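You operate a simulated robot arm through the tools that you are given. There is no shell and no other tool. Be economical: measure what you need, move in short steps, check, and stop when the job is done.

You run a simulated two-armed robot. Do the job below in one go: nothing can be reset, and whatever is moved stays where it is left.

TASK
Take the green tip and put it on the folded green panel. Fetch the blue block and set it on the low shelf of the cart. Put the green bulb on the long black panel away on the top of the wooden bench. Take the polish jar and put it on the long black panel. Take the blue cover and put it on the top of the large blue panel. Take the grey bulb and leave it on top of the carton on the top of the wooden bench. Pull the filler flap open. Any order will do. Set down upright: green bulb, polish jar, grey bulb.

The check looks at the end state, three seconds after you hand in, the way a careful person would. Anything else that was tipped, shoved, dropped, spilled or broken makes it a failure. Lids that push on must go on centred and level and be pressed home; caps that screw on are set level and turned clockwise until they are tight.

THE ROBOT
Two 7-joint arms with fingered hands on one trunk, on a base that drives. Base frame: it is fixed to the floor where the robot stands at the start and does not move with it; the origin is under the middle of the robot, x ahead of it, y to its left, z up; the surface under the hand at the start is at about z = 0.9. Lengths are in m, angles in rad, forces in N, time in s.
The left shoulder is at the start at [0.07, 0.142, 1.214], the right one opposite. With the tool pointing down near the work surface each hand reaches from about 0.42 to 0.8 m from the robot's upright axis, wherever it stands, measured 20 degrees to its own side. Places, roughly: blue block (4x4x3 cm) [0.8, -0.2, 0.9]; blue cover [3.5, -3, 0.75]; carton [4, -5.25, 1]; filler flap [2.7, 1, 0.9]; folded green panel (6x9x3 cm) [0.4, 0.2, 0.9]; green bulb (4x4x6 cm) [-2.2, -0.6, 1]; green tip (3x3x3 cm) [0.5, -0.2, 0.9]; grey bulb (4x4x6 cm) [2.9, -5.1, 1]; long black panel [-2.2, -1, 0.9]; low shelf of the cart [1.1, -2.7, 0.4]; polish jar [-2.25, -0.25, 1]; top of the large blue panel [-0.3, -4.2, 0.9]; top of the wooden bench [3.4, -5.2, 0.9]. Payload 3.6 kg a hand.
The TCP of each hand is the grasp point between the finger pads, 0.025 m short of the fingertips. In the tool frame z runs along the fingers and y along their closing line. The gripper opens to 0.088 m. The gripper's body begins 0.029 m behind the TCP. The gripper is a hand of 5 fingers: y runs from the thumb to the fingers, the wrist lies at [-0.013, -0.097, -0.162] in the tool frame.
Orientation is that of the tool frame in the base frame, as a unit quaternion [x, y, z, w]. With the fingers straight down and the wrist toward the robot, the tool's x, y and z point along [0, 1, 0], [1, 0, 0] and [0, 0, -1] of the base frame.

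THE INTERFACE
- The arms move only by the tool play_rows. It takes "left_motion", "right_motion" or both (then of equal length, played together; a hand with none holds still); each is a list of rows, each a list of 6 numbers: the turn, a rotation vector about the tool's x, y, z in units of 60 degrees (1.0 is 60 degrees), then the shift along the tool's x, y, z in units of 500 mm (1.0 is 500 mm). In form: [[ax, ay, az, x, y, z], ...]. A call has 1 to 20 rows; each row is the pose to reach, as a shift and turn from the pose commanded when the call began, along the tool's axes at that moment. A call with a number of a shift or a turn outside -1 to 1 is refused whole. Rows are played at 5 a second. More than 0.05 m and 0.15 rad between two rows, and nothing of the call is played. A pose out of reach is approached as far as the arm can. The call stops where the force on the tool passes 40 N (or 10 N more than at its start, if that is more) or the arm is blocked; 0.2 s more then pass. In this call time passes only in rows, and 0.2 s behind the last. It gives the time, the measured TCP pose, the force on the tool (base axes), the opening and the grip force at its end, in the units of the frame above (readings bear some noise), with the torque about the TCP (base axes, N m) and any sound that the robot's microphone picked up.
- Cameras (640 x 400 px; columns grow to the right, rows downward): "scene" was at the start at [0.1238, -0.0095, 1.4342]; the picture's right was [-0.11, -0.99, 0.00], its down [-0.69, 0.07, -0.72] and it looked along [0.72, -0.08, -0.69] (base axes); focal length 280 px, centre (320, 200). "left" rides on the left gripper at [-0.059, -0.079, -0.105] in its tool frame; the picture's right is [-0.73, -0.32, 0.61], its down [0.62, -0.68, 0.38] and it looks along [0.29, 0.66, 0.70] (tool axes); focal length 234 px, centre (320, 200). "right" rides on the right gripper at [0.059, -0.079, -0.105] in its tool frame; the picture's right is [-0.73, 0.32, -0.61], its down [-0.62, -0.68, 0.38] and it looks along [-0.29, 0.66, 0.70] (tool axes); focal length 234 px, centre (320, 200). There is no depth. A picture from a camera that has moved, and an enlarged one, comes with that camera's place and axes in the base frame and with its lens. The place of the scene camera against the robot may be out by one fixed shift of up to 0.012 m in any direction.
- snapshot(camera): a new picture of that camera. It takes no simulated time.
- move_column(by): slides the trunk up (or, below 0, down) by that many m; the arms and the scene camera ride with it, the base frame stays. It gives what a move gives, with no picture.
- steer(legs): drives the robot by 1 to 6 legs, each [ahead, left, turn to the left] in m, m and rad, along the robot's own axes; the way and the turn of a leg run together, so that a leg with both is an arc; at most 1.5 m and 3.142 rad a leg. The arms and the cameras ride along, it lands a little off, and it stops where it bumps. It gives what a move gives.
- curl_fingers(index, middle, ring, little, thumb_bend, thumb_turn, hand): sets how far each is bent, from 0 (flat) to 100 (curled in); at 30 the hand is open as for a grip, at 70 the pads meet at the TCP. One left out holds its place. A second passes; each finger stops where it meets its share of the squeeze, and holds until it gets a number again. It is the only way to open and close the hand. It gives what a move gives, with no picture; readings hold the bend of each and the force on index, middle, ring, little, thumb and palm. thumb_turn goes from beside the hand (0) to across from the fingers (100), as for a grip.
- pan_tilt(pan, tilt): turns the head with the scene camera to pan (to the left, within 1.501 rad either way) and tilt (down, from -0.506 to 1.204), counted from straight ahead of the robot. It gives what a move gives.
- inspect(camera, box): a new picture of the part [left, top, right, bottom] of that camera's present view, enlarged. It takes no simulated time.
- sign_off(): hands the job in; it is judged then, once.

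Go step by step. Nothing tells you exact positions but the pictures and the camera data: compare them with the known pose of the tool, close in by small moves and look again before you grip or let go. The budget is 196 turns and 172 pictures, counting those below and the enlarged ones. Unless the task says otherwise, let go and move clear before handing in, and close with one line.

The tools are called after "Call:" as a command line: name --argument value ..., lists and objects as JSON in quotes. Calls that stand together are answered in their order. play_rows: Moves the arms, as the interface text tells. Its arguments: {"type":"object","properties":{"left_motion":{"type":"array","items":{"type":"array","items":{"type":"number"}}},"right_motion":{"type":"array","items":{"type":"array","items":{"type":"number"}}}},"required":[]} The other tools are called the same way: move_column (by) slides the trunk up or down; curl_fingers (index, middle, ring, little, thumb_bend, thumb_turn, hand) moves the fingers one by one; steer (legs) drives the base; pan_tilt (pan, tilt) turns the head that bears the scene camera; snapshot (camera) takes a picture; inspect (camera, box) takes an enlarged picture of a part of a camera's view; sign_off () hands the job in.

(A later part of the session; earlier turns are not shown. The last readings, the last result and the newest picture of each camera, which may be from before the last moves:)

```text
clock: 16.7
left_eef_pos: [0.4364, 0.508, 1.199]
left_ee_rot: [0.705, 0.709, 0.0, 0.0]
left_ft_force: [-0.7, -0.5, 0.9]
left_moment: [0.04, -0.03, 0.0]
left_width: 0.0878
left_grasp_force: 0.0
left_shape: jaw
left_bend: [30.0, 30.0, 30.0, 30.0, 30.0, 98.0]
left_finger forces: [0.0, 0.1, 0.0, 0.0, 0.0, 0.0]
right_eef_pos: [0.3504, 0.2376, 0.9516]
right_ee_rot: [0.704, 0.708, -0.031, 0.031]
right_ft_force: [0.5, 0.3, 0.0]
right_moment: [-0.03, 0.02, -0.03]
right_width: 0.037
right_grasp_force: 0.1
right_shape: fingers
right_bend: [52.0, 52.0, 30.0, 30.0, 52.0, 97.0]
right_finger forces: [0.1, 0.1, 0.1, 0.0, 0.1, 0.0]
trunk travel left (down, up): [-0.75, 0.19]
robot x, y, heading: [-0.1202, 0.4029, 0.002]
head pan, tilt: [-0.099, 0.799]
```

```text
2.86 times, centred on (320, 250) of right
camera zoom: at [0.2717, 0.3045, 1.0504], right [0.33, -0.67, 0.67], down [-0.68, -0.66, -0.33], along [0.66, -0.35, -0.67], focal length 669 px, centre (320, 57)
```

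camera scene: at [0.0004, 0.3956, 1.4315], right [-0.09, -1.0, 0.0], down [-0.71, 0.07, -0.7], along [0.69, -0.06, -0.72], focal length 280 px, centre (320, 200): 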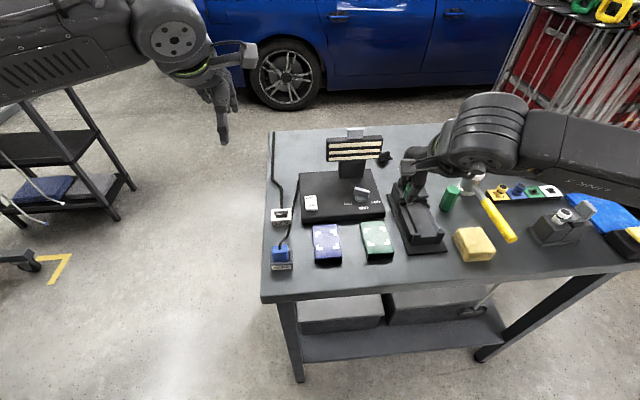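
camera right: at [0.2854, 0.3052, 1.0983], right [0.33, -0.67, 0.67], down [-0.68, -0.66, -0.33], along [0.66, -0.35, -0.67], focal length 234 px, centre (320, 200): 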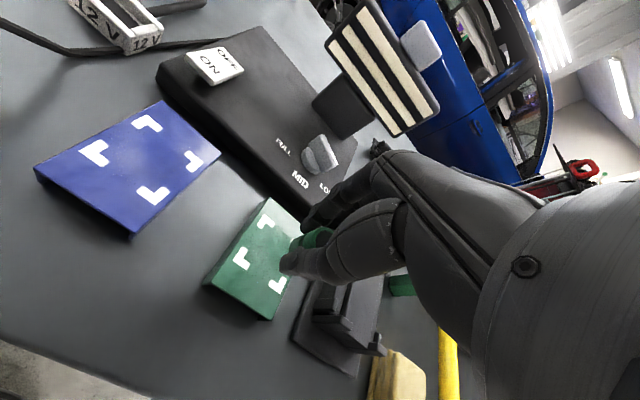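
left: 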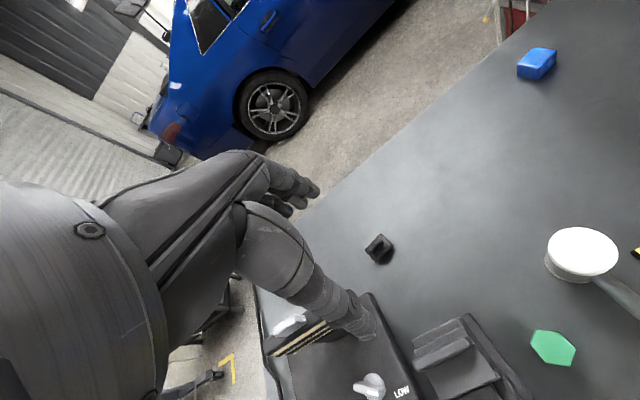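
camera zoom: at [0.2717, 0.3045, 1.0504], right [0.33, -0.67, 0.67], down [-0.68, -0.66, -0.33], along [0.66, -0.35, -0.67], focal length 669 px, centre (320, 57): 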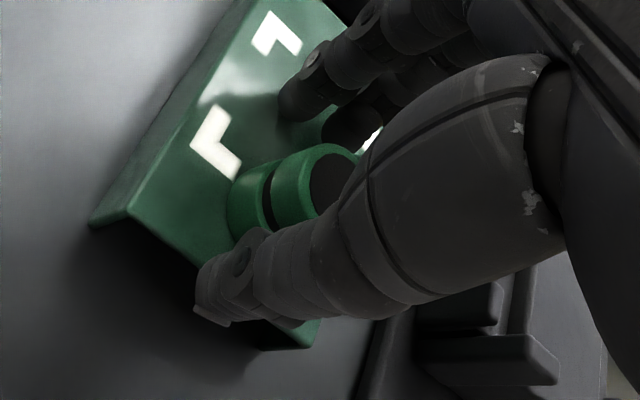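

The tip stands on the panel. I'll open fully and rise straight up.

Call:
curl_fingers --hand "right" --index 34 --middle 34 --thumb_bend 34

Call:
play_rows --right_motion '[[0, 0, 0, 0, 0, -0.05], [0, 0, 0, 0, 0, -0.12], [0, 0.04, 0, 0, 0, -0.2], [0, 0.083, 0, 0, 0, -0.29]]'

Call:
snapshot --camera "right"

```text
clock: 17.7
left_eef_pos: [0.4347, 0.5083, 1.1991]
left_ee_rot: [0.705, 0.709, 0.0, 0.0]
left_ft_force: [-0.7, 0.5, 0.0]
left_moment: [-0.01, 0.01, -0.01]
left_width: 0.0876
left_grasp_force: 0.1
left_shape: jaw
left_bend: [30.0, 30.0, 30.0, 30.0, 30.0, 98.0]
left_finger forces: [0.0, 0.1, 0.0, 0.0, 0.0, 0.1]
right_eef_pos: [0.3507, 0.2379, 0.9502]
right_ee_rot: [0.705, 0.708, -0.03, 0.031]
right_ft_force: [-0.4, 0.1, 0.3]
right_moment: [0.02, 0.02, 0.0]
right_width: 0.076
right_grasp_force: 0.0
right_shape: fingers
right_bend: [34.0, 34.0, 30.0, 30.0, 34.0, 97.0]
right_finger forces: [0.0, 0.0, 0.0, 0.0, 0.0, 0.0]
trunk travel left (down, up): [-0.75, 0.19]
robot x, y, heading: [-0.1217, 0.4046, 0.007]
head pan, tilt: [-0.099, 0.799]
```

```text
clock: 18.7
left_eef_pos: [0.4349, 0.509, 1.2]
left_ee_rot: [0.705, 0.709, 0.001, 0.0]
left_ft_force: [-0.2, 0.5, 0.0]
left_moment: [0.0, 0.02, 0.0]
left_width: 0.0875
left_grasp_force: 0.0
left_shape: jaw
left_bend: [30.0, 30.0, 30.0, 30.0, 30.0, 98.0]
left_finger forces: [0.0, 0.0, 0.0, 0.0, 0.0, 0.0]
right_eef_pos: [0.3482, 0.2515, 1.0955]
right_ee_rot: [0.705, 0.709, 0.0, 0.0]
right_ft_force: [-0.6, -0.2, 1.1]
right_moment: [0.01, -0.02, -0.02]
right_width: 0.0761
right_grasp_force: 0.1
right_shape: fingers
right_bend: [34.0, 34.0, 30.0, 30.0, 34.0, 97.0]
right_finger forces: [0.0, 0.0, 0.0, 0.1, 0.0, 0.0]
trunk travel left (down, up): [-0.75, 0.19]
robot x, y, heading: [-0.123, 0.4022, 0.006]
head pan, tilt: [-0.099, 0.799]
```

```text
139 pictures are left
camera right: at [0.2683, 0.3086, 1.2008], right [0.33, -0.72, 0.61], down [-0.68, -0.63, -0.38], along [0.66, -0.29, -0.7], focal length 234 px, centre (320, 200)
```

right: 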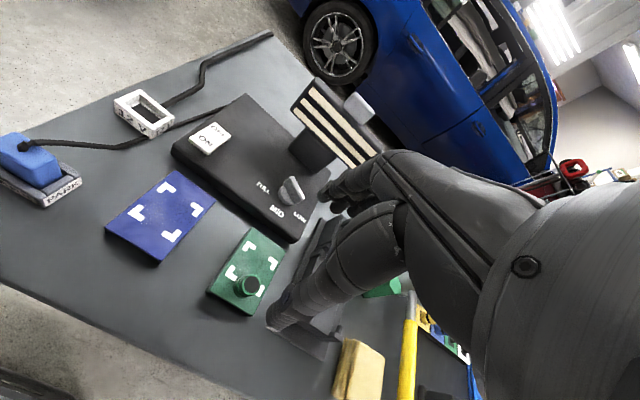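

The green tip stands on the green panel. Next comes the blue block at about [0.78, -0.23]; I'll drive back to slightly right of the start.

Call:
steer --legs '[[0, -0.46, 0], [0.12, 0, 0]]'

Call:
pan_tilt --pan -0.5 --tilt 0.6

Call:
snapshot --camera "scene"

Call:
snapshot --camera "right"

```text
clock: 22.3
left_eef_pos: [0.5568, 0.0411, 1.2]
left_ee_rot: [0.704, 0.71, 0.001, 0.001]
left_ft_force: [0.7, 0.0, 0.3]
left_moment: [-0.02, -0.01, 0.02]
left_width: 0.0876
left_grasp_force: 0.0
left_shape: jaw
left_bend: [30.0, 30.0, 30.0, 30.0, 30.0, 98.0]
left_finger forces: [0.0, 0.1, 0.1, 0.0, 0.1, 0.1]
right_eef_pos: [0.4693, -0.2176, 1.0957]
right_ee_rot: [0.705, 0.71, 0.0, 0.001]
right_ft_force: [1.5, 0.2, 0.9]
right_moment: [0.01, -0.01, 0.01]
right_width: 0.0762
right_grasp_force: 0.1
right_shape: fingers
right_bend: [34.0, 34.0, 30.0, 30.0, 34.0, 97.0]
right_finger forces: [0.0, 0.0, 0.0, 0.1, 0.0, 0.0]
trunk travel left (down, up): [-0.75, 0.19]
robot x, y, heading: [0.0007, -0.0679, 0.012]
head pan, tilt: [-0.099, 0.799]
```

```text
clock: 23.2
left_eef_pos: [0.5582, 0.0413, 1.2002]
left_ee_rot: [0.705, 0.709, 0.0, 0.0]
left_ft_force: [-0.8, 0.0, -0.1]
left_moment: [-0.02, 0.05, -0.01]
left_width: 0.0878
left_grasp_force: 0.2
left_shape: jaw
left_bend: [30.0, 30.0, 30.0, 30.0, 30.0, 98.0]
left_finger forces: [0.0, 0.0, 0.0, 0.1, 0.0, 0.0]
right_eef_pos: [0.4711, -0.2168, 1.0955]
right_ee_rot: [0.704, 0.71, 0.0, 0.001]
right_ft_force: [-0.2, -0.4, 0.1]
right_moment: [0.0, 0.01, 0.0]
right_width: 0.076
right_grasp_force: 0.1
right_shape: fingers
right_bend: [34.0, 34.0, 30.0, 30.0, 34.0, 97.0]
right_finger forces: [0.0, 0.1, 0.0, 0.1, 0.1, 0.0]
trunk travel left (down, up): [-0.75, 0.19]
robot x, y, heading: [-0.002, -0.0654, 0.012]
head pan, tilt: [-0.499, 0.6]
```

```text
138 pictures are left
camera scene: at [0.12, -0.1068, 1.4484], right [-0.47, -0.88, 0.0], down [-0.5, 0.27, -0.82], along [0.73, -0.39, -0.57], focal length 280 px, centre (320, 200)
```

scene: 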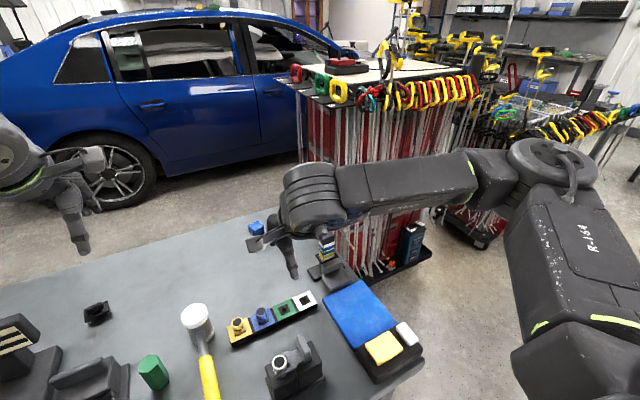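

```text
137 pictures are left
camera right: at [0.3914, -0.1595, 1.2001], right [0.33, -0.72, 0.61], down [-0.68, -0.63, -0.38], along [0.66, -0.28, -0.7], focal length 234 px, centre (320, 200)
```

right: 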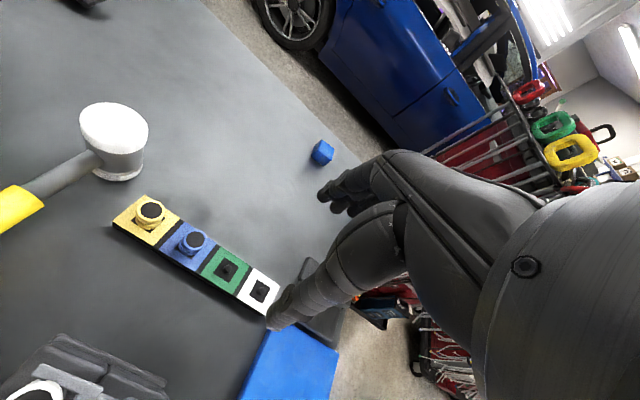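

The blue block is at about [0.763, -0.235]; enlarging it to see its orientation.

Call:
inspect --camera "right" --box '[290, 125, 354, 175]'

Call:
inspect --camera "scene" --box '[216, 200, 344, 280]'

```text
8.00 times, centred on (322, 150) of right
camera zoom: at [0.3914, -0.1595, 1.2001], right [0.33, -0.72, 0.61], down [-0.68, -0.63, -0.38], along [0.66, -0.28, -0.7], focal length 1873 px, centre (304, 600)
```

zoom: 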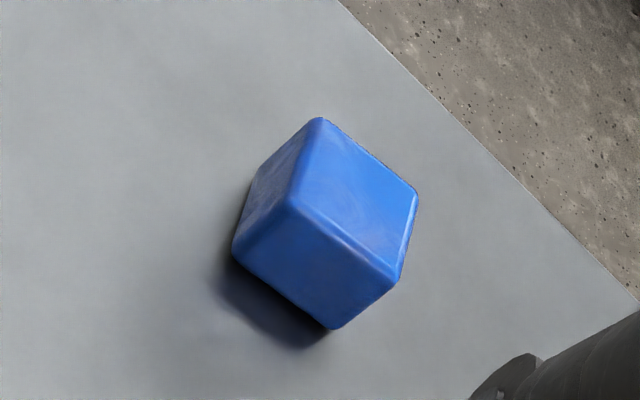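

```text
5.00 times, centred on (280, 240) of scene
camera zoom: at [0.12, -0.1068, 1.4484], right [-0.47, -0.88, 0.0], down [-0.5, 0.27, -0.82], along [0.73, -0.39, -0.57], focal length 1400 px, centre (520, 0)
```

zoom: 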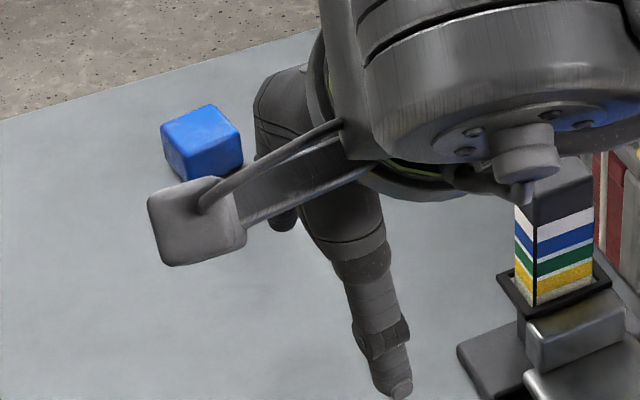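

The block's centre is at about [0.760, -0.234], turned about 12° counter-clockwise. I'll go above it with a matching turn.

Call:
play_rows --right_motion '[[0, 0, -0.03, -0.005, 0.083, 0.02], [0, 0, -0.06, -0.011, 0.166, 0.05], [0, 0, -0.09, -0.016, 0.249, 0.075], [0, 0, -0.12, -0.022, 0.332, 0.1], [0, 0, -0.15, -0.027, 0.415, 0.125], [0, 0, -0.18, -0.033, 0.5, 0.15], [0, 0, -0.2, -0.038, 0.58, 0.18]]'

Call:
snapshot --camera "right"

Call:
snapshot --camera "scene"

```text
clock: 24.8
left_eef_pos: [0.5581, 0.0431, 1.1983]
left_ee_rot: [0.705, 0.709, -0.002, 0.0]
left_ft_force: [0.0, -0.4, 1.0]
left_moment: [-0.02, 0.02, 0.01]
left_width: 0.0879
left_grasp_force: 0.1
left_shape: jaw
left_bend: [30.0, 30.0, 30.0, 30.0, 30.0, 98.0]
left_finger forces: [0.0, 0.1, 0.0, 0.0, 0.0, 0.1]
right_eef_pos: [0.7522, -0.2324, 1.0081]
right_ee_rot: [0.628, 0.778, 0.0, -0.001]
right_ft_force: [-0.7, -0.1, 0.0]
right_moment: [-0.02, -0.01, -0.01]
right_width: 0.0762
right_grasp_force: 0.1
right_shape: fingers
right_bend: [34.0, 34.0, 30.0, 30.0, 34.0, 97.0]
right_finger forces: [0.0, 0.1, 0.0, 0.0, 0.0, 0.1]
right hand out of reach, approached as far as the arm can: row 7
trunk travel left (down, up): [-0.75, 0.19]
robot x, y, heading: [-0.0006, -0.0646, 0.006]
head pan, tilt: [-0.499, 0.6]
```

```text
134 pictures are left
camera right: at [0.6623, -0.1919, 1.1132], right [0.47, -0.64, 0.61], down [-0.53, -0.75, -0.38], along [0.7, -0.14, -0.7], focal length 234 px, centre (320, 200)
```

right: 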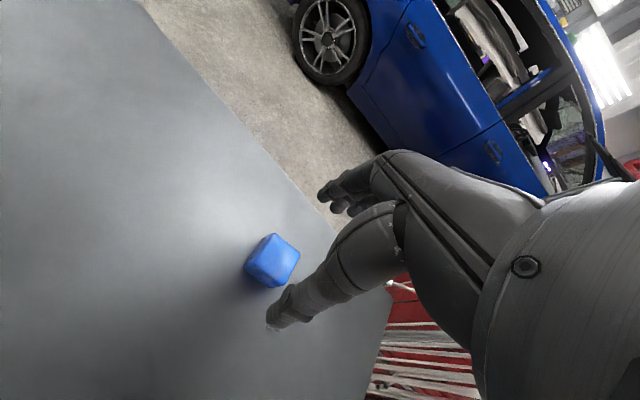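

```text
133 pictures are left
camera scene: at [0.1213, -0.105, 1.4483], right [-0.47, -0.88, 0.0], down [-0.5, 0.27, -0.82], along [0.73, -0.39, -0.57], focal length 280 px, centre (320, 200)
```

scene: 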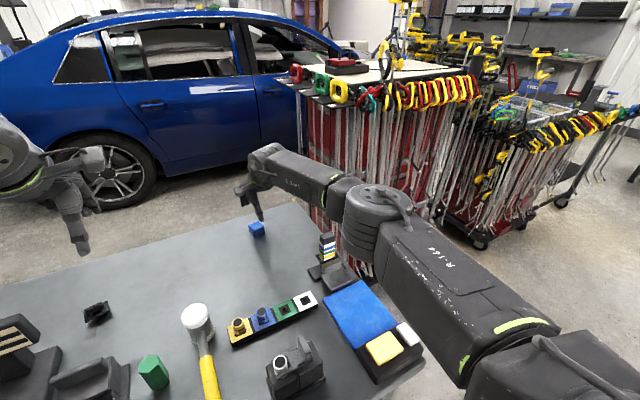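

The block is at [0.762, -0.236], about 1 cm ahead of the hand at its limit. I'll lower the trunk 5 cm, which lowers the hand and improves the reach.

Call:
move_column --by -0.05

Call:
play_rows --right_motion '[[0, 0, 0, 0, 0.008, 0.0], [0, 0, 0, -0.004, 0.016, 0.0]]'

Call:
inspect --camera "right" --box '[220, 160, 420, 340]'

```text
clock: 25.7
left_eef_pos: [0.5561, 0.0412, 1.1497]
left_ee_rot: [0.705, 0.709, 0.0, 0.0]
left_ft_force: [0.2, 0.1, -0.4]
left_moment: [0.03, 0.03, -0.02]
left_width: 0.0875
left_grasp_force: 0.1
left_shape: jaw
left_bend: [30.0, 30.0, 30.0, 30.0, 30.0, 98.0]
left_finger forces: [0.0, 0.0, 0.0, 0.0, 0.0, 0.0]
right_eef_pos: [0.7519, -0.2338, 0.9596]
right_ee_rot: [0.629, 0.777, 0.0, 0.0]
right_ft_force: [-0.2, 0.0, 0.2]
right_moment: [-0.04, 0.0, 0.03]
right_width: 0.0763
right_grasp_force: 0.0
right_shape: fingers
right_bend: [34.0, 34.0, 30.0, 30.0, 34.0, 97.0]
right_finger forces: [0.0, 0.0, 0.1, 0.0, 0.1, 0.0]
trunk travel left (down, up): [-0.7, 0.24]
robot x, y, heading: [0.0005, -0.0672, 0.011]
head pan, tilt: [-0.499, 0.6]
```

```text
clock: 26.3
left_eef_pos: [0.5583, 0.0411, 1.1495]
left_ee_rot: [0.704, 0.71, -0.001, 0.0]
left_ft_force: [-0.1, 0.0, 0.4]
left_moment: [-0.04, -0.03, -0.03]
left_width: 0.0878
left_grasp_force: 0.1
left_shape: jaw
left_bend: [30.0, 30.0, 30.0, 30.0, 30.0, 98.0]
left_finger forces: [0.0, 0.1, 0.0, 0.1, 0.0, 0.1]
right_eef_pos: [0.751, -0.2348, 0.9589]
right_ee_rot: [0.628, 0.778, 0.0, 0.0]
right_ft_force: [0.0, -0.6, -1.0]
right_moment: [0.0, -0.01, 0.0]
right_width: 0.0764
right_grasp_force: 0.0
right_shape: fingers
right_bend: [34.0, 34.0, 30.0, 30.0, 34.0, 97.0]
right_finger forces: [0.0, 0.1, 0.1, 0.0, 0.0, 0.1]
right hand out of reach, approached as far as the arm can: row 1, 2
trunk travel left (down, up): [-0.7, 0.24]
robot x, y, heading: [-0.0001, -0.0649, 0.006]
head pan, tilt: [-0.499, 0.6]
```

```text
2.22 times, centred on (320, 250) of right
camera zoom: at [0.6614, -0.194, 1.064], right [0.47, -0.64, 0.61], down [-0.54, -0.75, -0.38], along [0.7, -0.15, -0.7], focal length 520 px, centre (320, 89)
```

zoom: 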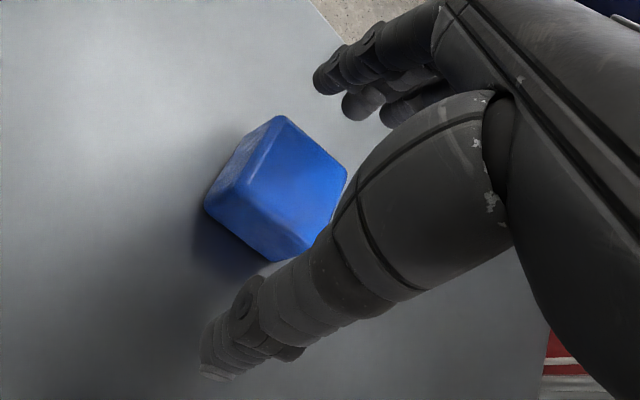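

The hand is within about 7 mm of centred, which is good enough to close on. I'll check the forearm's clearance before lowering 3 cm more.

Call:
inspect --camera "scene" --box '[220, 130, 460, 330]'

```text
2.00 times, centred on (340, 230) of scene
camera zoom: at [0.1199, -0.1069, 1.3984], right [-0.47, -0.88, 0.0], down [-0.5, 0.27, -0.83], along [0.73, -0.39, -0.56], focal length 560 px, centre (280, 140)
```

zoom: 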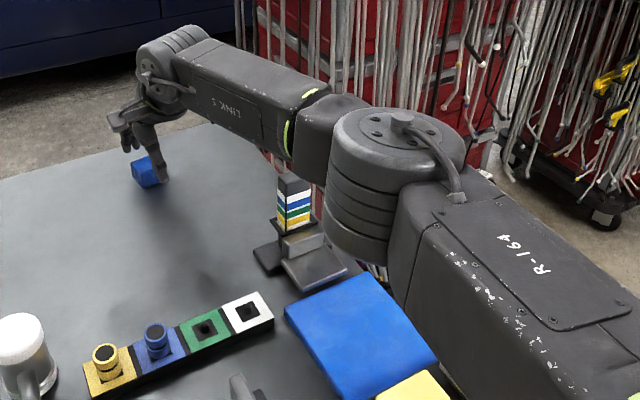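

The forearm passes just above the striped box at about [0.53, -0.345], so lowering further is risky. I'll look down to see whether the base can go closer to the table.

Call:
pan_tilt --pan 0.0 --tilt 1.2

Call:
snapshot --camera "scene"

```text
clock: 27.3
left_eef_pos: [0.5566, 0.0411, 1.1485]
left_ee_rot: [0.704, 0.71, 0.001, 0.0]
left_ft_force: [0.0, 0.3, 0.9]
left_moment: [0.01, 0.01, 0.01]
left_width: 0.0879
left_grasp_force: 0.2
left_shape: jaw
left_bend: [30.0, 30.0, 30.0, 30.0, 30.0, 98.0]
left_finger forces: [0.0, 0.0, 0.0, 0.1, 0.0, 0.1]
right_eef_pos: [0.7522, -0.2348, 0.959]
right_ee_rot: [0.628, 0.778, 0.0, 0.0]
right_ft_force: [-0.8, -0.5, -0.5]
right_moment: [0.01, 0.01, -0.02]
right_width: 0.076
right_grasp_force: 0.1
right_shape: fingers
right_bend: [34.0, 34.0, 30.0, 30.0, 34.0, 97.0]
right_finger forces: [0.0, 0.0, 0.0, 0.0, 0.0, 0.0]
trunk travel left (down, up): [-0.7, 0.24]
robot x, y, heading: [-0.003, -0.0633, 0.008]
head pan, tilt: [0.0, 1.201]
```

```text
130 pictures are left
camera scene: at [0.0981, -0.0649, 1.3539], right [0.01, -1.0, 0.0], down [-0.93, -0.01, -0.36], along [0.36, 0.0, -0.93], focal length 280 px, centre (320, 200)
```

scene: 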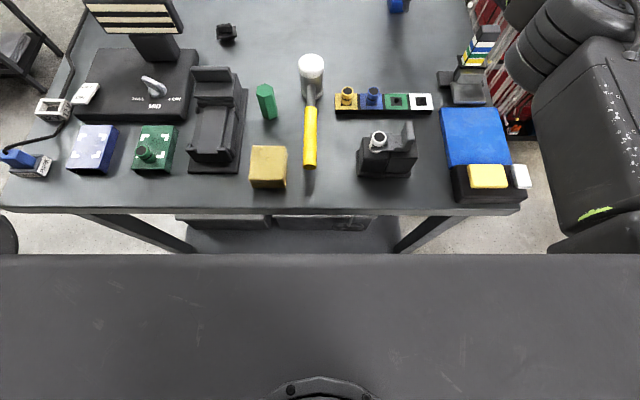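

The body doesn't stand close to the table, so a small advance looks safe. I'll raise the trunk 5 cm, then creep forward 4 cm.

Call:
move_column --by 0.06

Call:
steer --legs '[[0.04, 0.04, 0]]'

```text
clock: 28.3
left_eef_pos: [0.5578, 0.0408, 1.2091]
left_ee_rot: [0.705, 0.71, -0.001, 0.0]
left_ft_force: [-0.3, 1.3, 0.5]
left_moment: [-0.01, 0.03, -0.03]
left_width: 0.0879
left_grasp_force: 0.1
left_shape: jaw
left_bend: [30.0, 30.0, 30.0, 30.0, 30.0, 98.0]
left_finger forces: [0.1, 0.1, 0.0, 0.0, 0.0, 0.1]
right_eef_pos: [0.7512, -0.2343, 1.0174]
right_ee_rot: [0.628, 0.778, 0.0, 0.0]
right_ft_force: [-0.8, -0.8, 0.2]
right_moment: [0.03, 0.0, 0.03]
right_width: 0.0762
right_grasp_force: 0.1
right_shape: fingers
right_bend: [34.0, 34.0, 30.0, 30.0, 34.0, 97.0]
right_finger forces: [0.0, 0.0, 0.0, 0.1, 0.0, 0.0]
trunk travel left (down, up): [-0.76, 0.18]
robot x, y, heading: [0.001, -0.0649, 0.004]
head pan, tilt: [0.0, 1.201]
```

```text
clock: 29.3
left_eef_pos: [0.5928, 0.0797, 1.2113]
left_ee_rot: [0.704, 0.71, 0.002, 0.0]
left_ft_force: [-0.2, 0.2, -0.4]
left_moment: [0.01, 0.01, 0.02]
left_width: 0.0878
left_grasp_force: 0.1
left_shape: jaw
left_bend: [30.0, 30.0, 30.0, 30.0, 30.0, 98.0]
left_finger forces: [0.0, 0.1, 0.1, 0.1, 0.0, 0.0]
right_eef_pos: [0.7885, -0.1954, 1.02]
right_ee_rot: [0.628, 0.778, 0.002, 0.0]
right_ft_force: [-0.4, -0.3, -0.1]
right_moment: [0.0, -0.01, 0.02]
right_width: 0.0763
right_grasp_force: 0.0
right_shape: fingers
right_bend: [34.0, 34.0, 30.0, 30.0, 34.0, 97.0]
right_finger forces: [0.1, 0.0, 0.0, 0.1, 0.0, 0.1]
trunk travel left (down, up): [-0.76, 0.18]
robot x, y, heading: [0.0381, -0.0214, 0.007]
head pan, tilt: [0.0, 1.201]
```

No bump. I'll bring the hand back over the block.

Call:
play_rows --right_motion '[[0, 0, 0, -0.033, -0.036, 0.0], [0, 0, 0, -0.066, -0.072, 0.02], [0, 0, 0, -0.066, -0.072, 0.08]]'

Call:
inspect --camera "right" --box '[220, 160, 420, 340]'

Call:
pan_tilt --pan -0.5 --tilt 0.6

Call:
inspect --camera "scene" --box '[220, 130, 460, 330]'

```text
clock: 30.1
left_eef_pos: [0.5981, 0.0841, 1.2078]
left_ee_rot: [0.705, 0.71, -0.002, 0.0]
left_ft_force: [-0.4, 1.0, 0.2]
left_moment: [0.0, 0.03, -0.02]
left_width: 0.0877
left_grasp_force: 0.0
left_shape: jaw
left_bend: [30.0, 30.0, 30.0, 30.0, 30.0, 98.0]
left_finger forces: [0.0, 0.0, 0.0, 0.1, 0.0, 0.0]
right_eef_pos: [0.7649, -0.2311, 0.9782]
right_ee_rot: [0.627, 0.779, -0.001, 0.0]
right_ft_force: [0.0, -0.2, -1.0]
right_moment: [0.05, 0.02, -0.01]
right_width: 0.0763
right_grasp_force: 0.1
right_shape: fingers
right_bend: [34.0, 34.0, 30.0, 30.0, 34.0, 97.0]
right_finger forces: [0.0, 0.1, 0.0, 0.1, 0.0, 0.0]
trunk travel left (down, up): [-0.76, 0.18]
robot x, y, heading: [0.0356, -0.0204, 0.001]
head pan, tilt: [0.0, 1.201]
```

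```text
2.22 times, centred on (320, 250) of right
camera zoom: at [0.6742, -0.1918, 1.0839], right [0.47, -0.64, 0.61], down [-0.53, -0.75, -0.38], along [0.7, -0.15, -0.7], focal length 520 px, centre (320, 89)
```

zoom: 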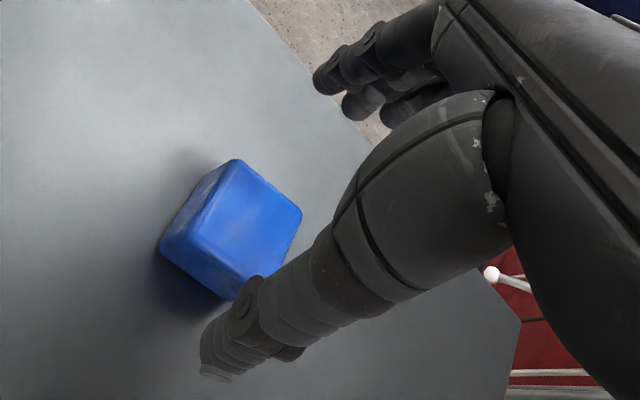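

```text
clock: 31.1
left_eef_pos: [0.5962, 0.0822, 1.2103]
left_ee_rot: [0.705, 0.709, 0.001, 0.0]
left_ft_force: [-0.6, 0.0, 1.2]
left_moment: [-0.01, 0.0, 0.02]
left_width: 0.0876
left_grasp_force: 0.1
left_shape: jaw
left_bend: [30.0, 30.0, 30.0, 30.0, 30.0, 98.0]
left_finger forces: [0.0, 0.0, 0.0, 0.1, 0.0, 0.0]
right_eef_pos: [0.7629, -0.2336, 0.9794]
right_ee_rot: [0.629, 0.778, 0.0, 0.0]
right_ft_force: [-0.7, -0.2, 0.5]
right_moment: [-0.01, -0.01, 0.04]
right_width: 0.0761
right_grasp_force: 0.0
right_shape: fingers
right_bend: [34.0, 34.0, 30.0, 30.0, 34.0, 97.0]
right_finger forces: [0.0, 0.0, 0.0, 0.0, 0.0, 0.0]
trunk travel left (down, up): [-0.76, 0.18]
robot x, y, heading: [0.0422, -0.0186, 0.006]
head pan, tilt: [-0.499, 0.6]
```

```text
2.00 times, centred on (340, 230) of scene
camera zoom: at [0.1594, -0.0655, 1.4583], right [-0.47, -0.88, 0.0], down [-0.5, 0.27, -0.82], along [0.73, -0.39, -0.57], focal length 560 px, centre (280, 140)
```

zoom: 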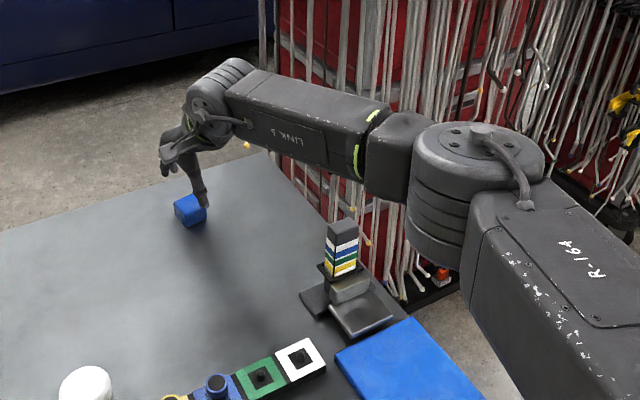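

The forearm is now well clear. I'll fine-correct by 5 mm and descend to the block.

Call:
play_rows --right_motion '[[0, 0, 0, -0.005, -0.01, 0.05], [0, 0, 0, -0.005, -0.01, 0.1]]'

Call:
inspect --camera "right" --box '[220, 160, 420, 340]'

```text
clock: 31.7
left_eef_pos: [0.5974, 0.0822, 1.2104]
left_ee_rot: [0.704, 0.71, 0.001, 0.0]
left_ft_force: [0.5, 0.1, -0.3]
left_moment: [0.02, 0.02, 0.02]
left_width: 0.0876
left_grasp_force: 0.1
left_shape: jaw
left_bend: [30.0, 30.0, 30.0, 30.0, 30.0, 98.0]
left_finger forces: [0.0, 0.1, 0.0, 0.0, 0.0, 0.1]
right_eef_pos: [0.7591, -0.2365, 0.9285]
right_ee_rot: [0.628, 0.778, 0.0, 0.0]
right_ft_force: [0.3, -0.2, -0.7]
right_moment: [0.01, 0.01, -0.02]
right_width: 0.0759
right_grasp_force: 0.1
right_shape: fingers
right_bend: [34.0, 34.0, 30.0, 30.0, 34.0, 97.0]
right_finger forces: [0.0, 0.0, 0.1, 0.0, 0.1, 0.0]
trunk travel left (down, up): [-0.76, 0.18]
robot x, y, heading: [0.0403, -0.0235, 0.012]
head pan, tilt: [-0.499, 0.6]
```

```text
2.22 times, centred on (320, 250) of right
camera zoom: at [0.669, -0.1965, 1.0341], right [0.47, -0.64, 0.61], down [-0.54, -0.75, -0.38], along [0.7, -0.15, -0.7], focal length 520 px, centre (320, 89)
```

zoom: 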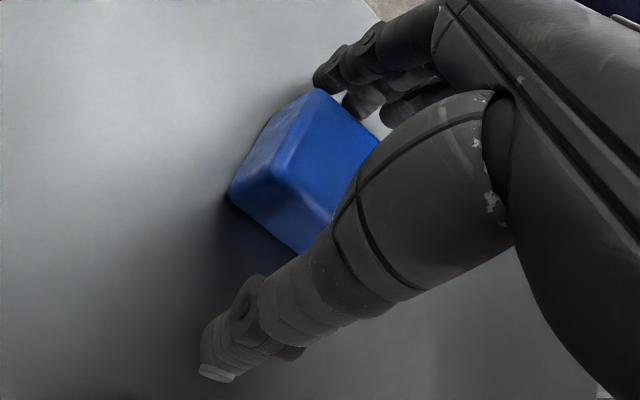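

The block is between thumb and fingers; closing.

Call:
curl_fingers --hand "right" --index 70 --middle 70 --ring 70 --thumb_bend 70

Call:
inspect --camera "right" --box '[220, 160, 420, 340]'

```text
clock: 32.7
left_eef_pos: [0.5966, 0.0825, 1.2099]
left_ee_rot: [0.705, 0.71, 0.0, 0.001]
left_ft_force: [0.2, -0.4, -0.2]
left_moment: [0.03, 0.02, 0.02]
left_width: 0.088
left_grasp_force: 0.0
left_shape: jaw
left_bend: [30.0, 30.0, 30.0, 30.0, 30.0, 98.0]
left_finger forces: [0.0, 0.1, 0.1, 0.1, 0.1, 0.1]
right_eef_pos: [0.7589, -0.236, 0.9287]
right_ee_rot: [0.628, 0.778, 0.0, -0.001]
right_ft_force: [0.6, -0.3, -0.9]
right_moment: [0.01, 0.01, 0.05]
right_width: 0.0293
right_grasp_force: 13.6
right_shape: fingers
right_bend: [60.0, 63.0, 66.0, 30.0, 56.0, 95.0]
right_finger forces: [5.8, 4.8, 2.6, 0.0, 13.3, 0.0]
trunk travel left (down, up): [-0.76, 0.18]
robot x, y, heading: [0.0419, -0.0224, 0.009]
head pan, tilt: [-0.499, 0.6]
```

```text
2.22 times, centred on (320, 250) of right
camera zoom: at [0.6687, -0.1964, 1.0347], right [0.47, -0.64, 0.61], down [-0.53, -0.75, -0.38], along [0.7, -0.15, -0.7], focal length 520 px, centre (320, 89)
```

zoom: 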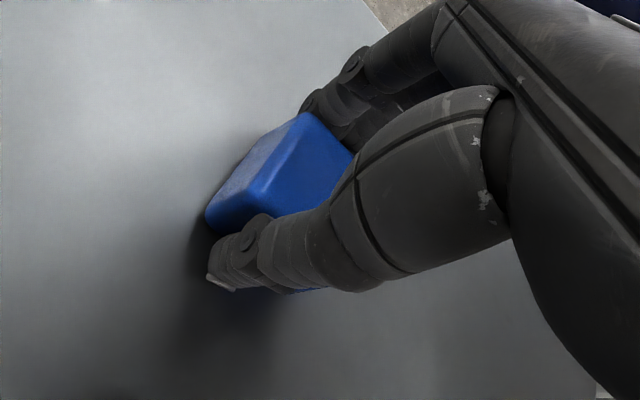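

Firm grip. I'll lift, then draw the hand back over the table.

Call:
play_rows --right_motion '[[0, 0, 0, 0, 0, -0.06], [0, 0, 0, 0, 0, -0.14], [0, 0, 0, 0, -0.06, -0.21], [0, 0, 0.05, 0, -0.13, -0.27], [0, 0, 0.1, 0, -0.21, -0.3], [0, 0, 0.14, 0, -0.29, -0.33], [0, 0, 0.18, 0, -0.37, -0.36], [0, 0, 0.2, 0, -0.45, -0.38]]'

Call:
snapshot --camera "right"

Call:
pan_tilt --pan -1.4 --tilt 0.45

Call:
snapshot --camera "scene"

```text
clock: 34.5
left_eef_pos: [0.5949, 0.0812, 1.2099]
left_ee_rot: [0.704, 0.71, 0.0, 0.001]
left_ft_force: [0.7, 0.4, -0.6]
left_moment: [-0.04, 0.02, 0.0]
left_width: 0.0877
left_grasp_force: 0.0
left_shape: jaw
left_bend: [30.0, 30.0, 30.0, 30.0, 30.0, 98.0]
left_finger forces: [0.0, 0.0, 0.0, 0.0, 0.0, 0.0]
right_eef_pos: [0.5376, -0.2848, 1.1197]
right_ee_rot: [0.706, 0.708, 0.001, 0.001]
right_ft_force: [-0.1, -0.6, -1.3]
right_moment: [-0.01, -0.03, -0.01]
right_width: 0.0288
right_grasp_force: 12.6
right_shape: fingers
right_bend: [60.0, 64.0, 66.0, 30.0, 55.0, 95.0]
right_finger forces: [5.8, 4.7, 2.6, 0.0, 12.9, 0.0]
trunk travel left (down, up): [-0.76, 0.18]
robot x, y, heading: [0.0358, -0.0227, 0.006]
head pan, tilt: [-0.499, 0.6]
```

```text
125 pictures are left
camera right: at [0.4585, -0.2267, 1.2243], right [0.32, -0.73, 0.61], down [-0.68, -0.62, -0.39], along [0.66, -0.29, -0.69], focal length 234 px, centre (320, 200)
```

right: 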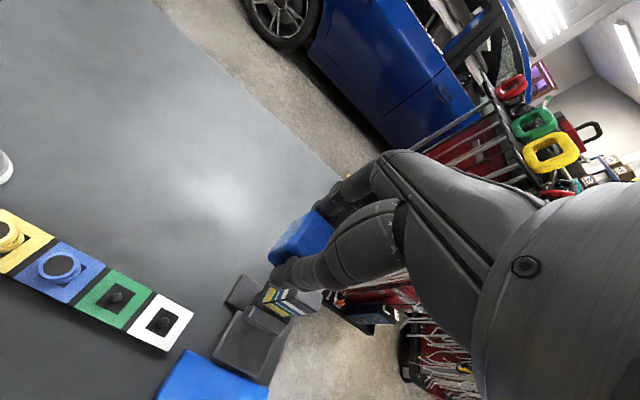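

```text
clock: 35.7
left_eef_pos: [0.5963, 0.082, 1.2091]
left_ee_rot: [0.705, 0.71, 0.0, 0.0]
left_ft_force: [-1.2, 0.2, -0.3]
left_moment: [-0.03, 0.01, -0.01]
left_width: 0.0877
left_grasp_force: 0.1
left_shape: jaw
left_bend: [30.0, 30.0, 30.0, 30.0, 30.0, 98.0]
left_finger forces: [0.0, 0.0, 0.0, 0.0, 0.0, 0.0]
right_eef_pos: [0.54, -0.2839, 1.1187]
right_ee_rot: [0.706, 0.708, 0.0, 0.0]
right_ft_force: [0.7, -0.8, 0.0]
right_moment: [-0.01, 0.02, 0.0]
right_width: 0.029
right_grasp_force: 12.9
right_shape: fingers
right_bend: [60.0, 64.0, 66.0, 30.0, 55.0, 95.0]
right_finger forces: [5.7, 4.7, 2.6, 0.0, 12.8, 0.0]
trunk travel left (down, up): [-0.76, 0.18]
robot x, y, heading: [0.0396, -0.0234, 0.004]
head pan, tilt: [-1.4, 0.45]
```

```text
124 pictures are left
camera scene: at [0.0978, -0.1146, 1.472], right [-0.98, -0.18, 0.0], down [-0.08, 0.43, -0.9], along [0.16, -0.89, -0.44], focal length 280 px, centre (320, 200)
```

scene: 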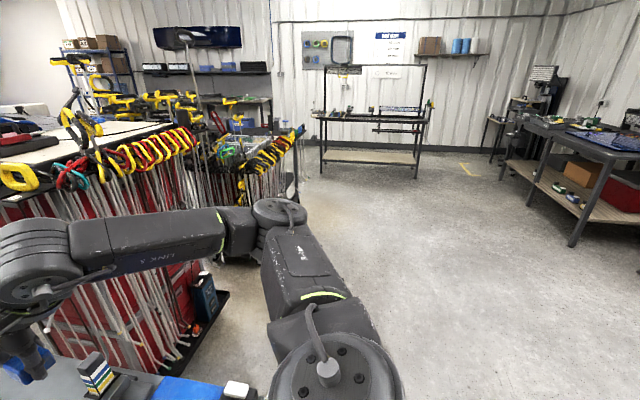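

The block is held. The cart is the second trolley, near [1.1, -2.7]. I'll back off and strafe right along x ≈ -0.1 with the floor clear.

Call:
steer --legs '[[-0.2, 0, 0], [0, -1.3, 0], [0, -1.2, 0]]'

Call:
pan_tilt --pan -0.2 --tilt 0.5

Call:
snapshot --camera "scene"

```text
clock: 49.0
left_eef_pos: [0.4199, -2.4048, 1.2089]
left_ee_rot: [0.703, 0.712, 0.0, 0.0]
left_ft_force: [-0.3, 0.0, 0.8]
left_moment: [0.01, 0.0, -0.01]
left_width: 0.0875
left_grasp_force: 0.1
left_shape: jaw
left_bend: [30.0, 30.0, 30.0, 30.0, 30.0, 98.0]
left_finger forces: [0.0, 0.0, 0.0, 0.1, 0.0, 0.1]
right_eef_pos: [0.3656, -2.7728, 1.1187]
right_ee_rot: [0.704, 0.71, 0.0, 0.0]
right_ft_force: [-0.4, 1.6, 0.2]
right_moment: [-0.01, 0.03, 0.03]
right_width: 0.0289
right_grasp_force: 13.1
right_shape: fingers
right_bend: [60.0, 64.0, 66.0, 30.0, 55.0, 95.0]
right_finger forces: [5.8, 4.8, 2.6, 0.1, 12.9, 0.1]
trunk travel left (down, up): [-0.76, 0.18]
robot x, y, heading: [-0.133, -2.5136, 0.012]
head pan, tilt: [-1.4, 0.45]
```

```text
clock: 50.4
left_eef_pos: [0.4191, -2.4056, 1.2082]
left_ee_rot: [0.702, 0.712, 0.0, 0.0]
left_ft_force: [0.1, 0.2, -0.5]
left_moment: [-0.01, -0.01, 0.02]
left_width: 0.088
left_grasp_force: 0.0
left_shape: jaw
left_bend: [30.0, 30.0, 30.0, 30.0, 30.0, 98.0]
left_finger forces: [0.1, 0.1, 0.0, 0.0, 0.0, 0.0]
right_eef_pos: [0.364, -2.7727, 1.1179]
right_ee_rot: [0.704, 0.711, 0.0, 0.0]
right_ft_force: [-0.2, 0.0, -0.5]
right_moment: [-0.02, -0.03, -0.05]
right_width: 0.0288
right_grasp_force: 12.9
right_shape: fingers
right_bend: [60.0, 64.0, 66.0, 30.0, 55.0, 95.0]
right_finger forces: [5.8, 4.7, 2.6, 0.0, 12.7, 0.1]
trunk travel left (down, up): [-0.76, 0.18]
robot x, y, heading: [-0.139, -2.5154, 0.01]
head pan, tilt: [-0.201, 0.499]
```

```text
123 pictures are left
camera scene: at [-0.0053, -2.5322, 1.4675], right [-0.19, -0.98, 0.0], down [-0.47, 0.09, -0.88], along [0.86, -0.16, -0.48], focal length 280 px, centre (320, 200)
```

scene: 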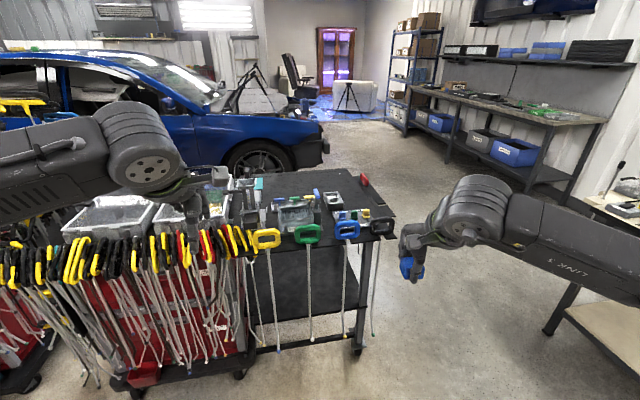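

The cart has a black top, hanging clamps on the near side and a shelf below. I'll enlarge it.

Call:
inspect --camera "scene" --box '[200, 160, 440, 370]'

```text
1.90 times, centred on (320, 265) of scene
camera zoom: at [-0.0053, -2.5322, 1.4675], right [-0.19, -0.98, 0.0], down [-0.47, 0.09, -0.88], along [0.86, -0.16, -0.48], focal length 533 px, centre (320, 76)
```

zoom: 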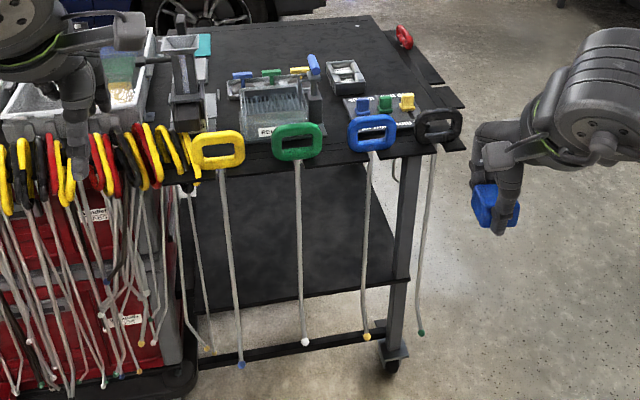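

The shelf (z ≈ 0.4, x 0.85–1.31, y -2.87 to -2.39) is best reached from the open end at y ≈ -2.9. The left hand must tuck aside first, since the trunk will be lowered.

Call:
play_rows --left_motion '[[0, 0, 0, 0.07, -0.04, 0], [0, 0, 0, 0.14, -0.08, 0], [0, 0, 0, 0.21, -0.12, 0], [0, 0, 0, 0.28, -0.16, 0], [0, 0, 0, 0.35, -0.2, 0], [0, 0, 0, 0.42, -0.24, 0], [0, 0, 0, 0.49, -0.28, 0], [0, 0, 0, 0.56, -0.32, 0], [0, 0, 0, 0.63, -0.36, 0], [0, 0, 0, 0.68, -0.4, 0]]'

Call:
pan_tilt --pan -1.3 --tilt 0.5

Call:
snapshot --camera "scene"

```text
clock: 52.6
left_eef_pos: [0.2149, -2.0697, 1.2325]
left_ee_rot: [0.703, 0.707, 0.024, 0.078]
left_ft_force: [-2.5, 1.2, 4.1]
left_moment: [-0.04, 0.0, 0.03]
left_width: 0.0878
left_grasp_force: 0.0
left_shape: jaw
left_bend: [30.0, 30.0, 30.0, 30.0, 30.0, 98.0]
left_finger forces: [0.0, 0.1, 0.0, 0.0, 0.0, 0.1]
left hand out of reach, approached as far as the arm can: row 8, 9
right_eef_pos: [0.3623, -2.7706, 1.1212]
right_ee_rot: [0.704, 0.71, 0.0, 0.002]
right_ft_force: [-0.8, -0.1, -0.5]
right_moment: [-0.04, 0.0, -0.02]
right_width: 0.029
right_grasp_force: 12.9
right_shape: fingers
right_bend: [60.0, 64.0, 66.0, 30.0, 55.0, 95.0]
right_finger forces: [5.8, 4.7, 2.7, 0.0, 12.7, 0.0]
trunk travel left (down, up): [-0.76, 0.18]
robot x, y, heading: [-0.1392, -2.5133, 0.016]
head pan, tilt: [-0.201, 0.499]
```

```text
clock: 54.0
left_eef_pos: [0.2195, -2.0732, 1.2309]
left_ee_rot: [0.703, 0.707, 0.022, 0.077]
left_ft_force: [0.2, -0.2, 0.9]
left_moment: [0.0, 0.0, 0.03]
left_width: 0.0879
left_grasp_force: 0.1
left_shape: jaw
left_bend: [30.0, 30.0, 30.0, 30.0, 30.0, 98.0]
left_finger forces: [0.0, 0.1, 0.0, 0.0, 0.0, 0.0]
right_eef_pos: [0.3651, -2.7716, 1.1182]
right_ee_rot: [0.704, 0.71, 0.0, 0.0]
right_ft_force: [-0.2, 0.0, -0.5]
right_moment: [0.03, 0.02, 0.02]
right_width: 0.0291
right_grasp_force: 13.2
right_shape: fingers
right_bend: [60.0, 64.0, 66.0, 30.0, 55.0, 95.0]
right_finger forces: [5.8, 4.8, 2.7, 0.0, 12.7, 0.0]
trunk travel left (down, up): [-0.76, 0.18]
robot x, y, heading: [-0.1374, -2.5163, 0.018]
head pan, tilt: [-1.3, 0.499]
```

```text
121 pictures are left
camera scene: at [-0.0692, -2.6028, 1.4675], right [-0.96, -0.28, 0.0], down [-0.14, 0.46, -0.88], along [0.25, -0.84, -0.48], focal length 280 px, centre (320, 200)
```

scene: 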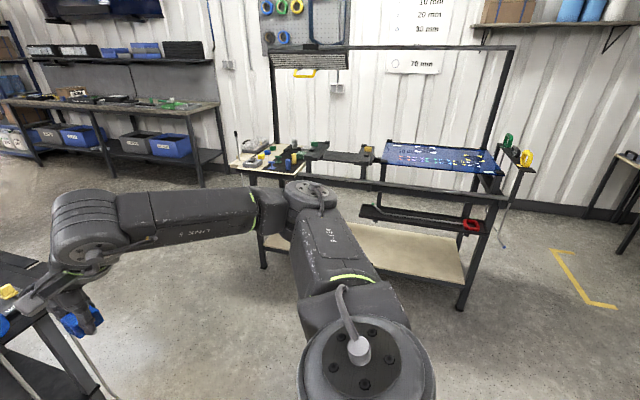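

The floor is clear around the cart's end. I'll turn left to face +y here, back up to y ≈ -3.52 and strafe to x ≈ 0.85, keeping the hand high.

Call:
steer --legs '[[0, 0, 1.553], [-1.0, 0, 0], [0, -0.98, 0]]'

Call:
pan_tilt --pan -0.2 --tilt 0.8

Call:
snapshot --camera "scene"

```text
clock: 67.7
left_eef_pos: [0.4196, -3.1428, 1.2093]
left_ee_rot: [-0.003, 1.0, 0.0, 0.0]
left_ft_force: [-0.7, 0.8, 0.1]
left_moment: [-0.04, 0.02, -0.02]
left_width: 0.0878
left_grasp_force: 0.0
left_shape: jaw
left_bend: [30.0, 30.0, 30.0, 30.0, 30.0, 98.0]
left_finger forces: [0.0, 0.0, 0.0, 0.1, 0.0, 0.1]
right_eef_pos: [1.124, -2.9982, 1.1196]
right_ee_rot: [-0.003, 1.0, 0.0, 0.0]
right_ft_force: [0.0, 0.6, -0.5]
right_moment: [0.0, 0.0, 0.01]
right_width: 0.0285
right_grasp_force: 12.2
right_shape: fingers
right_bend: [60.0, 64.0, 67.0, 30.0, 56.0, 95.0]
right_finger forces: [5.5, 4.5, 2.7, 0.1, 11.9, 0.1]
trunk travel left (down, up): [-0.76, 0.18]
robot x, y, heading: [0.8604, -3.496, 1.573]
head pan, tilt: [-1.3, 0.499]
```

```text
clock: 69.0
left_eef_pos: [0.4214, -3.142, 1.2084]
left_ee_rot: [-0.003, 1.0, 0.001, 0.0]
left_ft_force: [0.1, 0.1, -0.4]
left_moment: [-0.01, 0.0, 0.03]
left_width: 0.088
left_grasp_force: 0.1
left_shape: jaw
left_bend: [30.0, 30.0, 30.0, 30.0, 30.0, 98.0]
left_finger forces: [0.0, 0.0, 0.0, 0.0, 0.0, 0.0]
right_eef_pos: [1.1232, -2.9968, 1.1178]
right_ee_rot: [-0.001, 1.0, 0.0, 0.0]
right_ft_force: [1.0, 1.3, -1.1]
right_moment: [0.02, 0.0, -0.02]
right_width: 0.0286
right_grasp_force: 13.0
right_shape: fingers
right_bend: [60.0, 64.0, 67.0, 30.0, 56.0, 95.0]
right_finger forces: [5.5, 4.5, 2.8, 0.0, 12.0, 0.0]
trunk travel left (down, up): [-0.76, 0.18]
robot x, y, heading: [0.8618, -3.4995, 1.586]
head pan, tilt: [-0.201, 0.799]
```

```text
120 pictures are left
camera scene: at [0.8701, -3.3695, 1.4416], right [0.98, -0.19, 0.0], down [-0.14, -0.7, -0.7], along [0.13, 0.68, -0.72], focal length 280 px, centre (320, 200)
```

scene: 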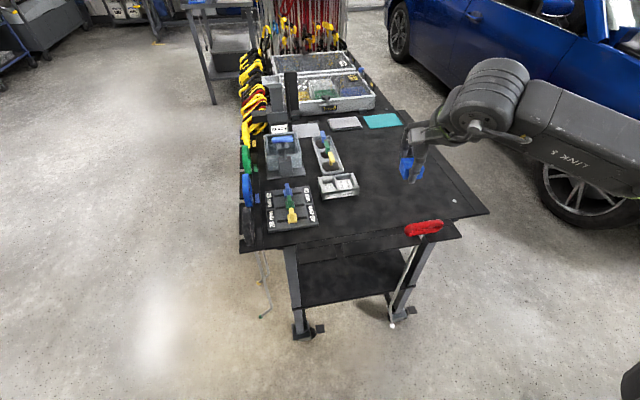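

The shelf's open end is at y ≈ -2.92 between x 0.885 and 1.25, with a wand hanging near x 1.22. I'll retract, line up at x ≈ 1.03 and lower the trunk.

Call:
play_rows --right_motion '[[0, 0, 0, 0, -0.06, 0], [0, 0, 0, 0, -0.12, 0]]'

Call:
steer --legs '[[-0.05, 0, -0.01], [0, 0.09, 0]]'

Call:
move_column --by -0.64

Call:
snapshot --camera "scene"

Call:
snapshot --camera "right"

```text
clock: 69.6
left_eef_pos: [0.4202, -3.1439, 1.2098]
left_ee_rot: [-0.005, 1.0, 0.001, 0.0]
left_ft_force: [1.0, -0.1, -1.1]
left_moment: [0.01, -0.02, -0.01]
left_width: 0.088
left_grasp_force: 0.1
left_shape: jaw
left_bend: [30.0, 30.0, 30.0, 30.0, 30.0, 98.0]
left_finger forces: [0.0, 0.1, 0.0, 0.0, 0.0, 0.1]
right_eef_pos: [1.1238, -3.0584, 1.1186]
right_ee_rot: [-0.001, 1.0, 0.001, 0.0]
right_ft_force: [0.6, -0.7, -1.0]
right_moment: [-0.03, 0.0, -0.02]
right_width: 0.0285
right_grasp_force: 12.5
right_shape: fingers
right_bend: [60.0, 64.0, 67.0, 30.0, 56.0, 95.0]
right_finger forces: [5.5, 4.5, 2.7, 0.1, 12.0, 0.0]
trunk travel left (down, up): [-0.76, 0.18]
robot x, y, heading: [0.8677, -3.4972, 1.58]
head pan, tilt: [-0.201, 0.799]
```

```text
clock: 71.2
left_eef_pos: [0.335, -3.189, 1.2116]
left_ee_rot: [0.001, 1.0, 0.001, -0.002]
left_ft_force: [-0.2, 0.7, -0.1]
left_moment: [0.03, 0.0, 0.01]
left_width: 0.0878
left_grasp_force: 0.0
left_shape: jaw
left_bend: [30.0, 30.0, 30.0, 30.0, 30.0, 98.0]
left_finger forces: [0.1, 0.0, 0.0, 0.1, 0.1, 0.0]
right_eef_pos: [1.0397, -3.11, 1.1183]
right_ee_rot: [0.004, 1.0, 0.001, -0.001]
right_ft_force: [-0.9, -0.5, -0.1]
right_moment: [0.01, 0.03, 0.02]
right_width: 0.0289
right_grasp_force: 11.6
right_shape: fingers
right_bend: [60.0, 64.0, 67.0, 30.0, 56.0, 95.0]
right_finger forces: [5.5, 4.5, 2.6, 0.0, 12.0, 0.0]
trunk travel left (down, up): [-0.76, 0.18]
robot x, y, heading: [0.7685, -3.5489, 1.573]
head pan, tilt: [-0.201, 0.799]
```

```text
refused: -0.64 is not a number from -0.4 to 0.4
```

```text
119 pictures are left
camera scene: at [0.7826, -3.4215, 1.4417], right [0.98, -0.2, 0.0], down [-0.14, -0.7, -0.7], along [0.14, 0.68, -0.72], focal length 280 px, centre (320, 200)
```

scene: 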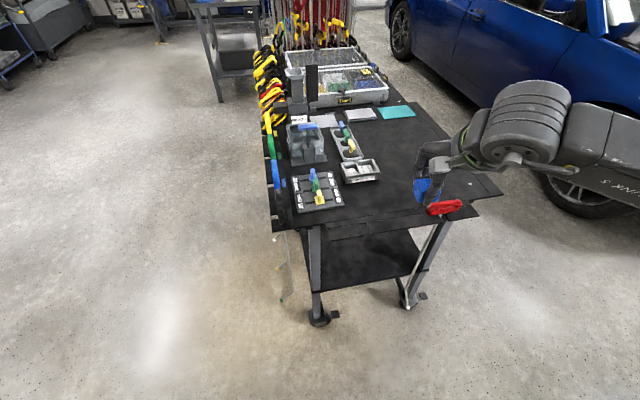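

```text
118 pictures are left
camera right: at [0.98, -3.1907, 1.2232], right [0.73, 0.32, 0.61], down [0.62, -0.69, -0.39], along [0.29, 0.66, -0.7], focal length 234 px, centre (320, 200)
```

right: 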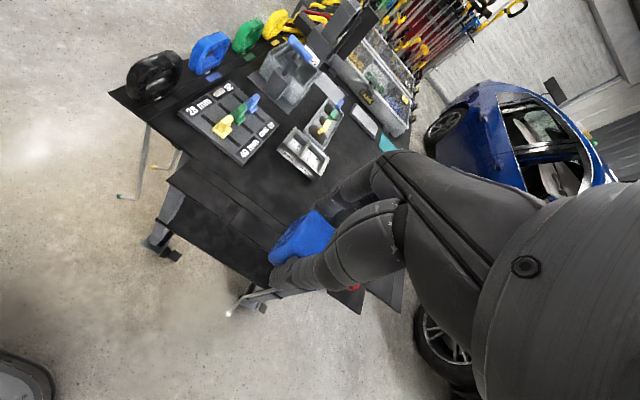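

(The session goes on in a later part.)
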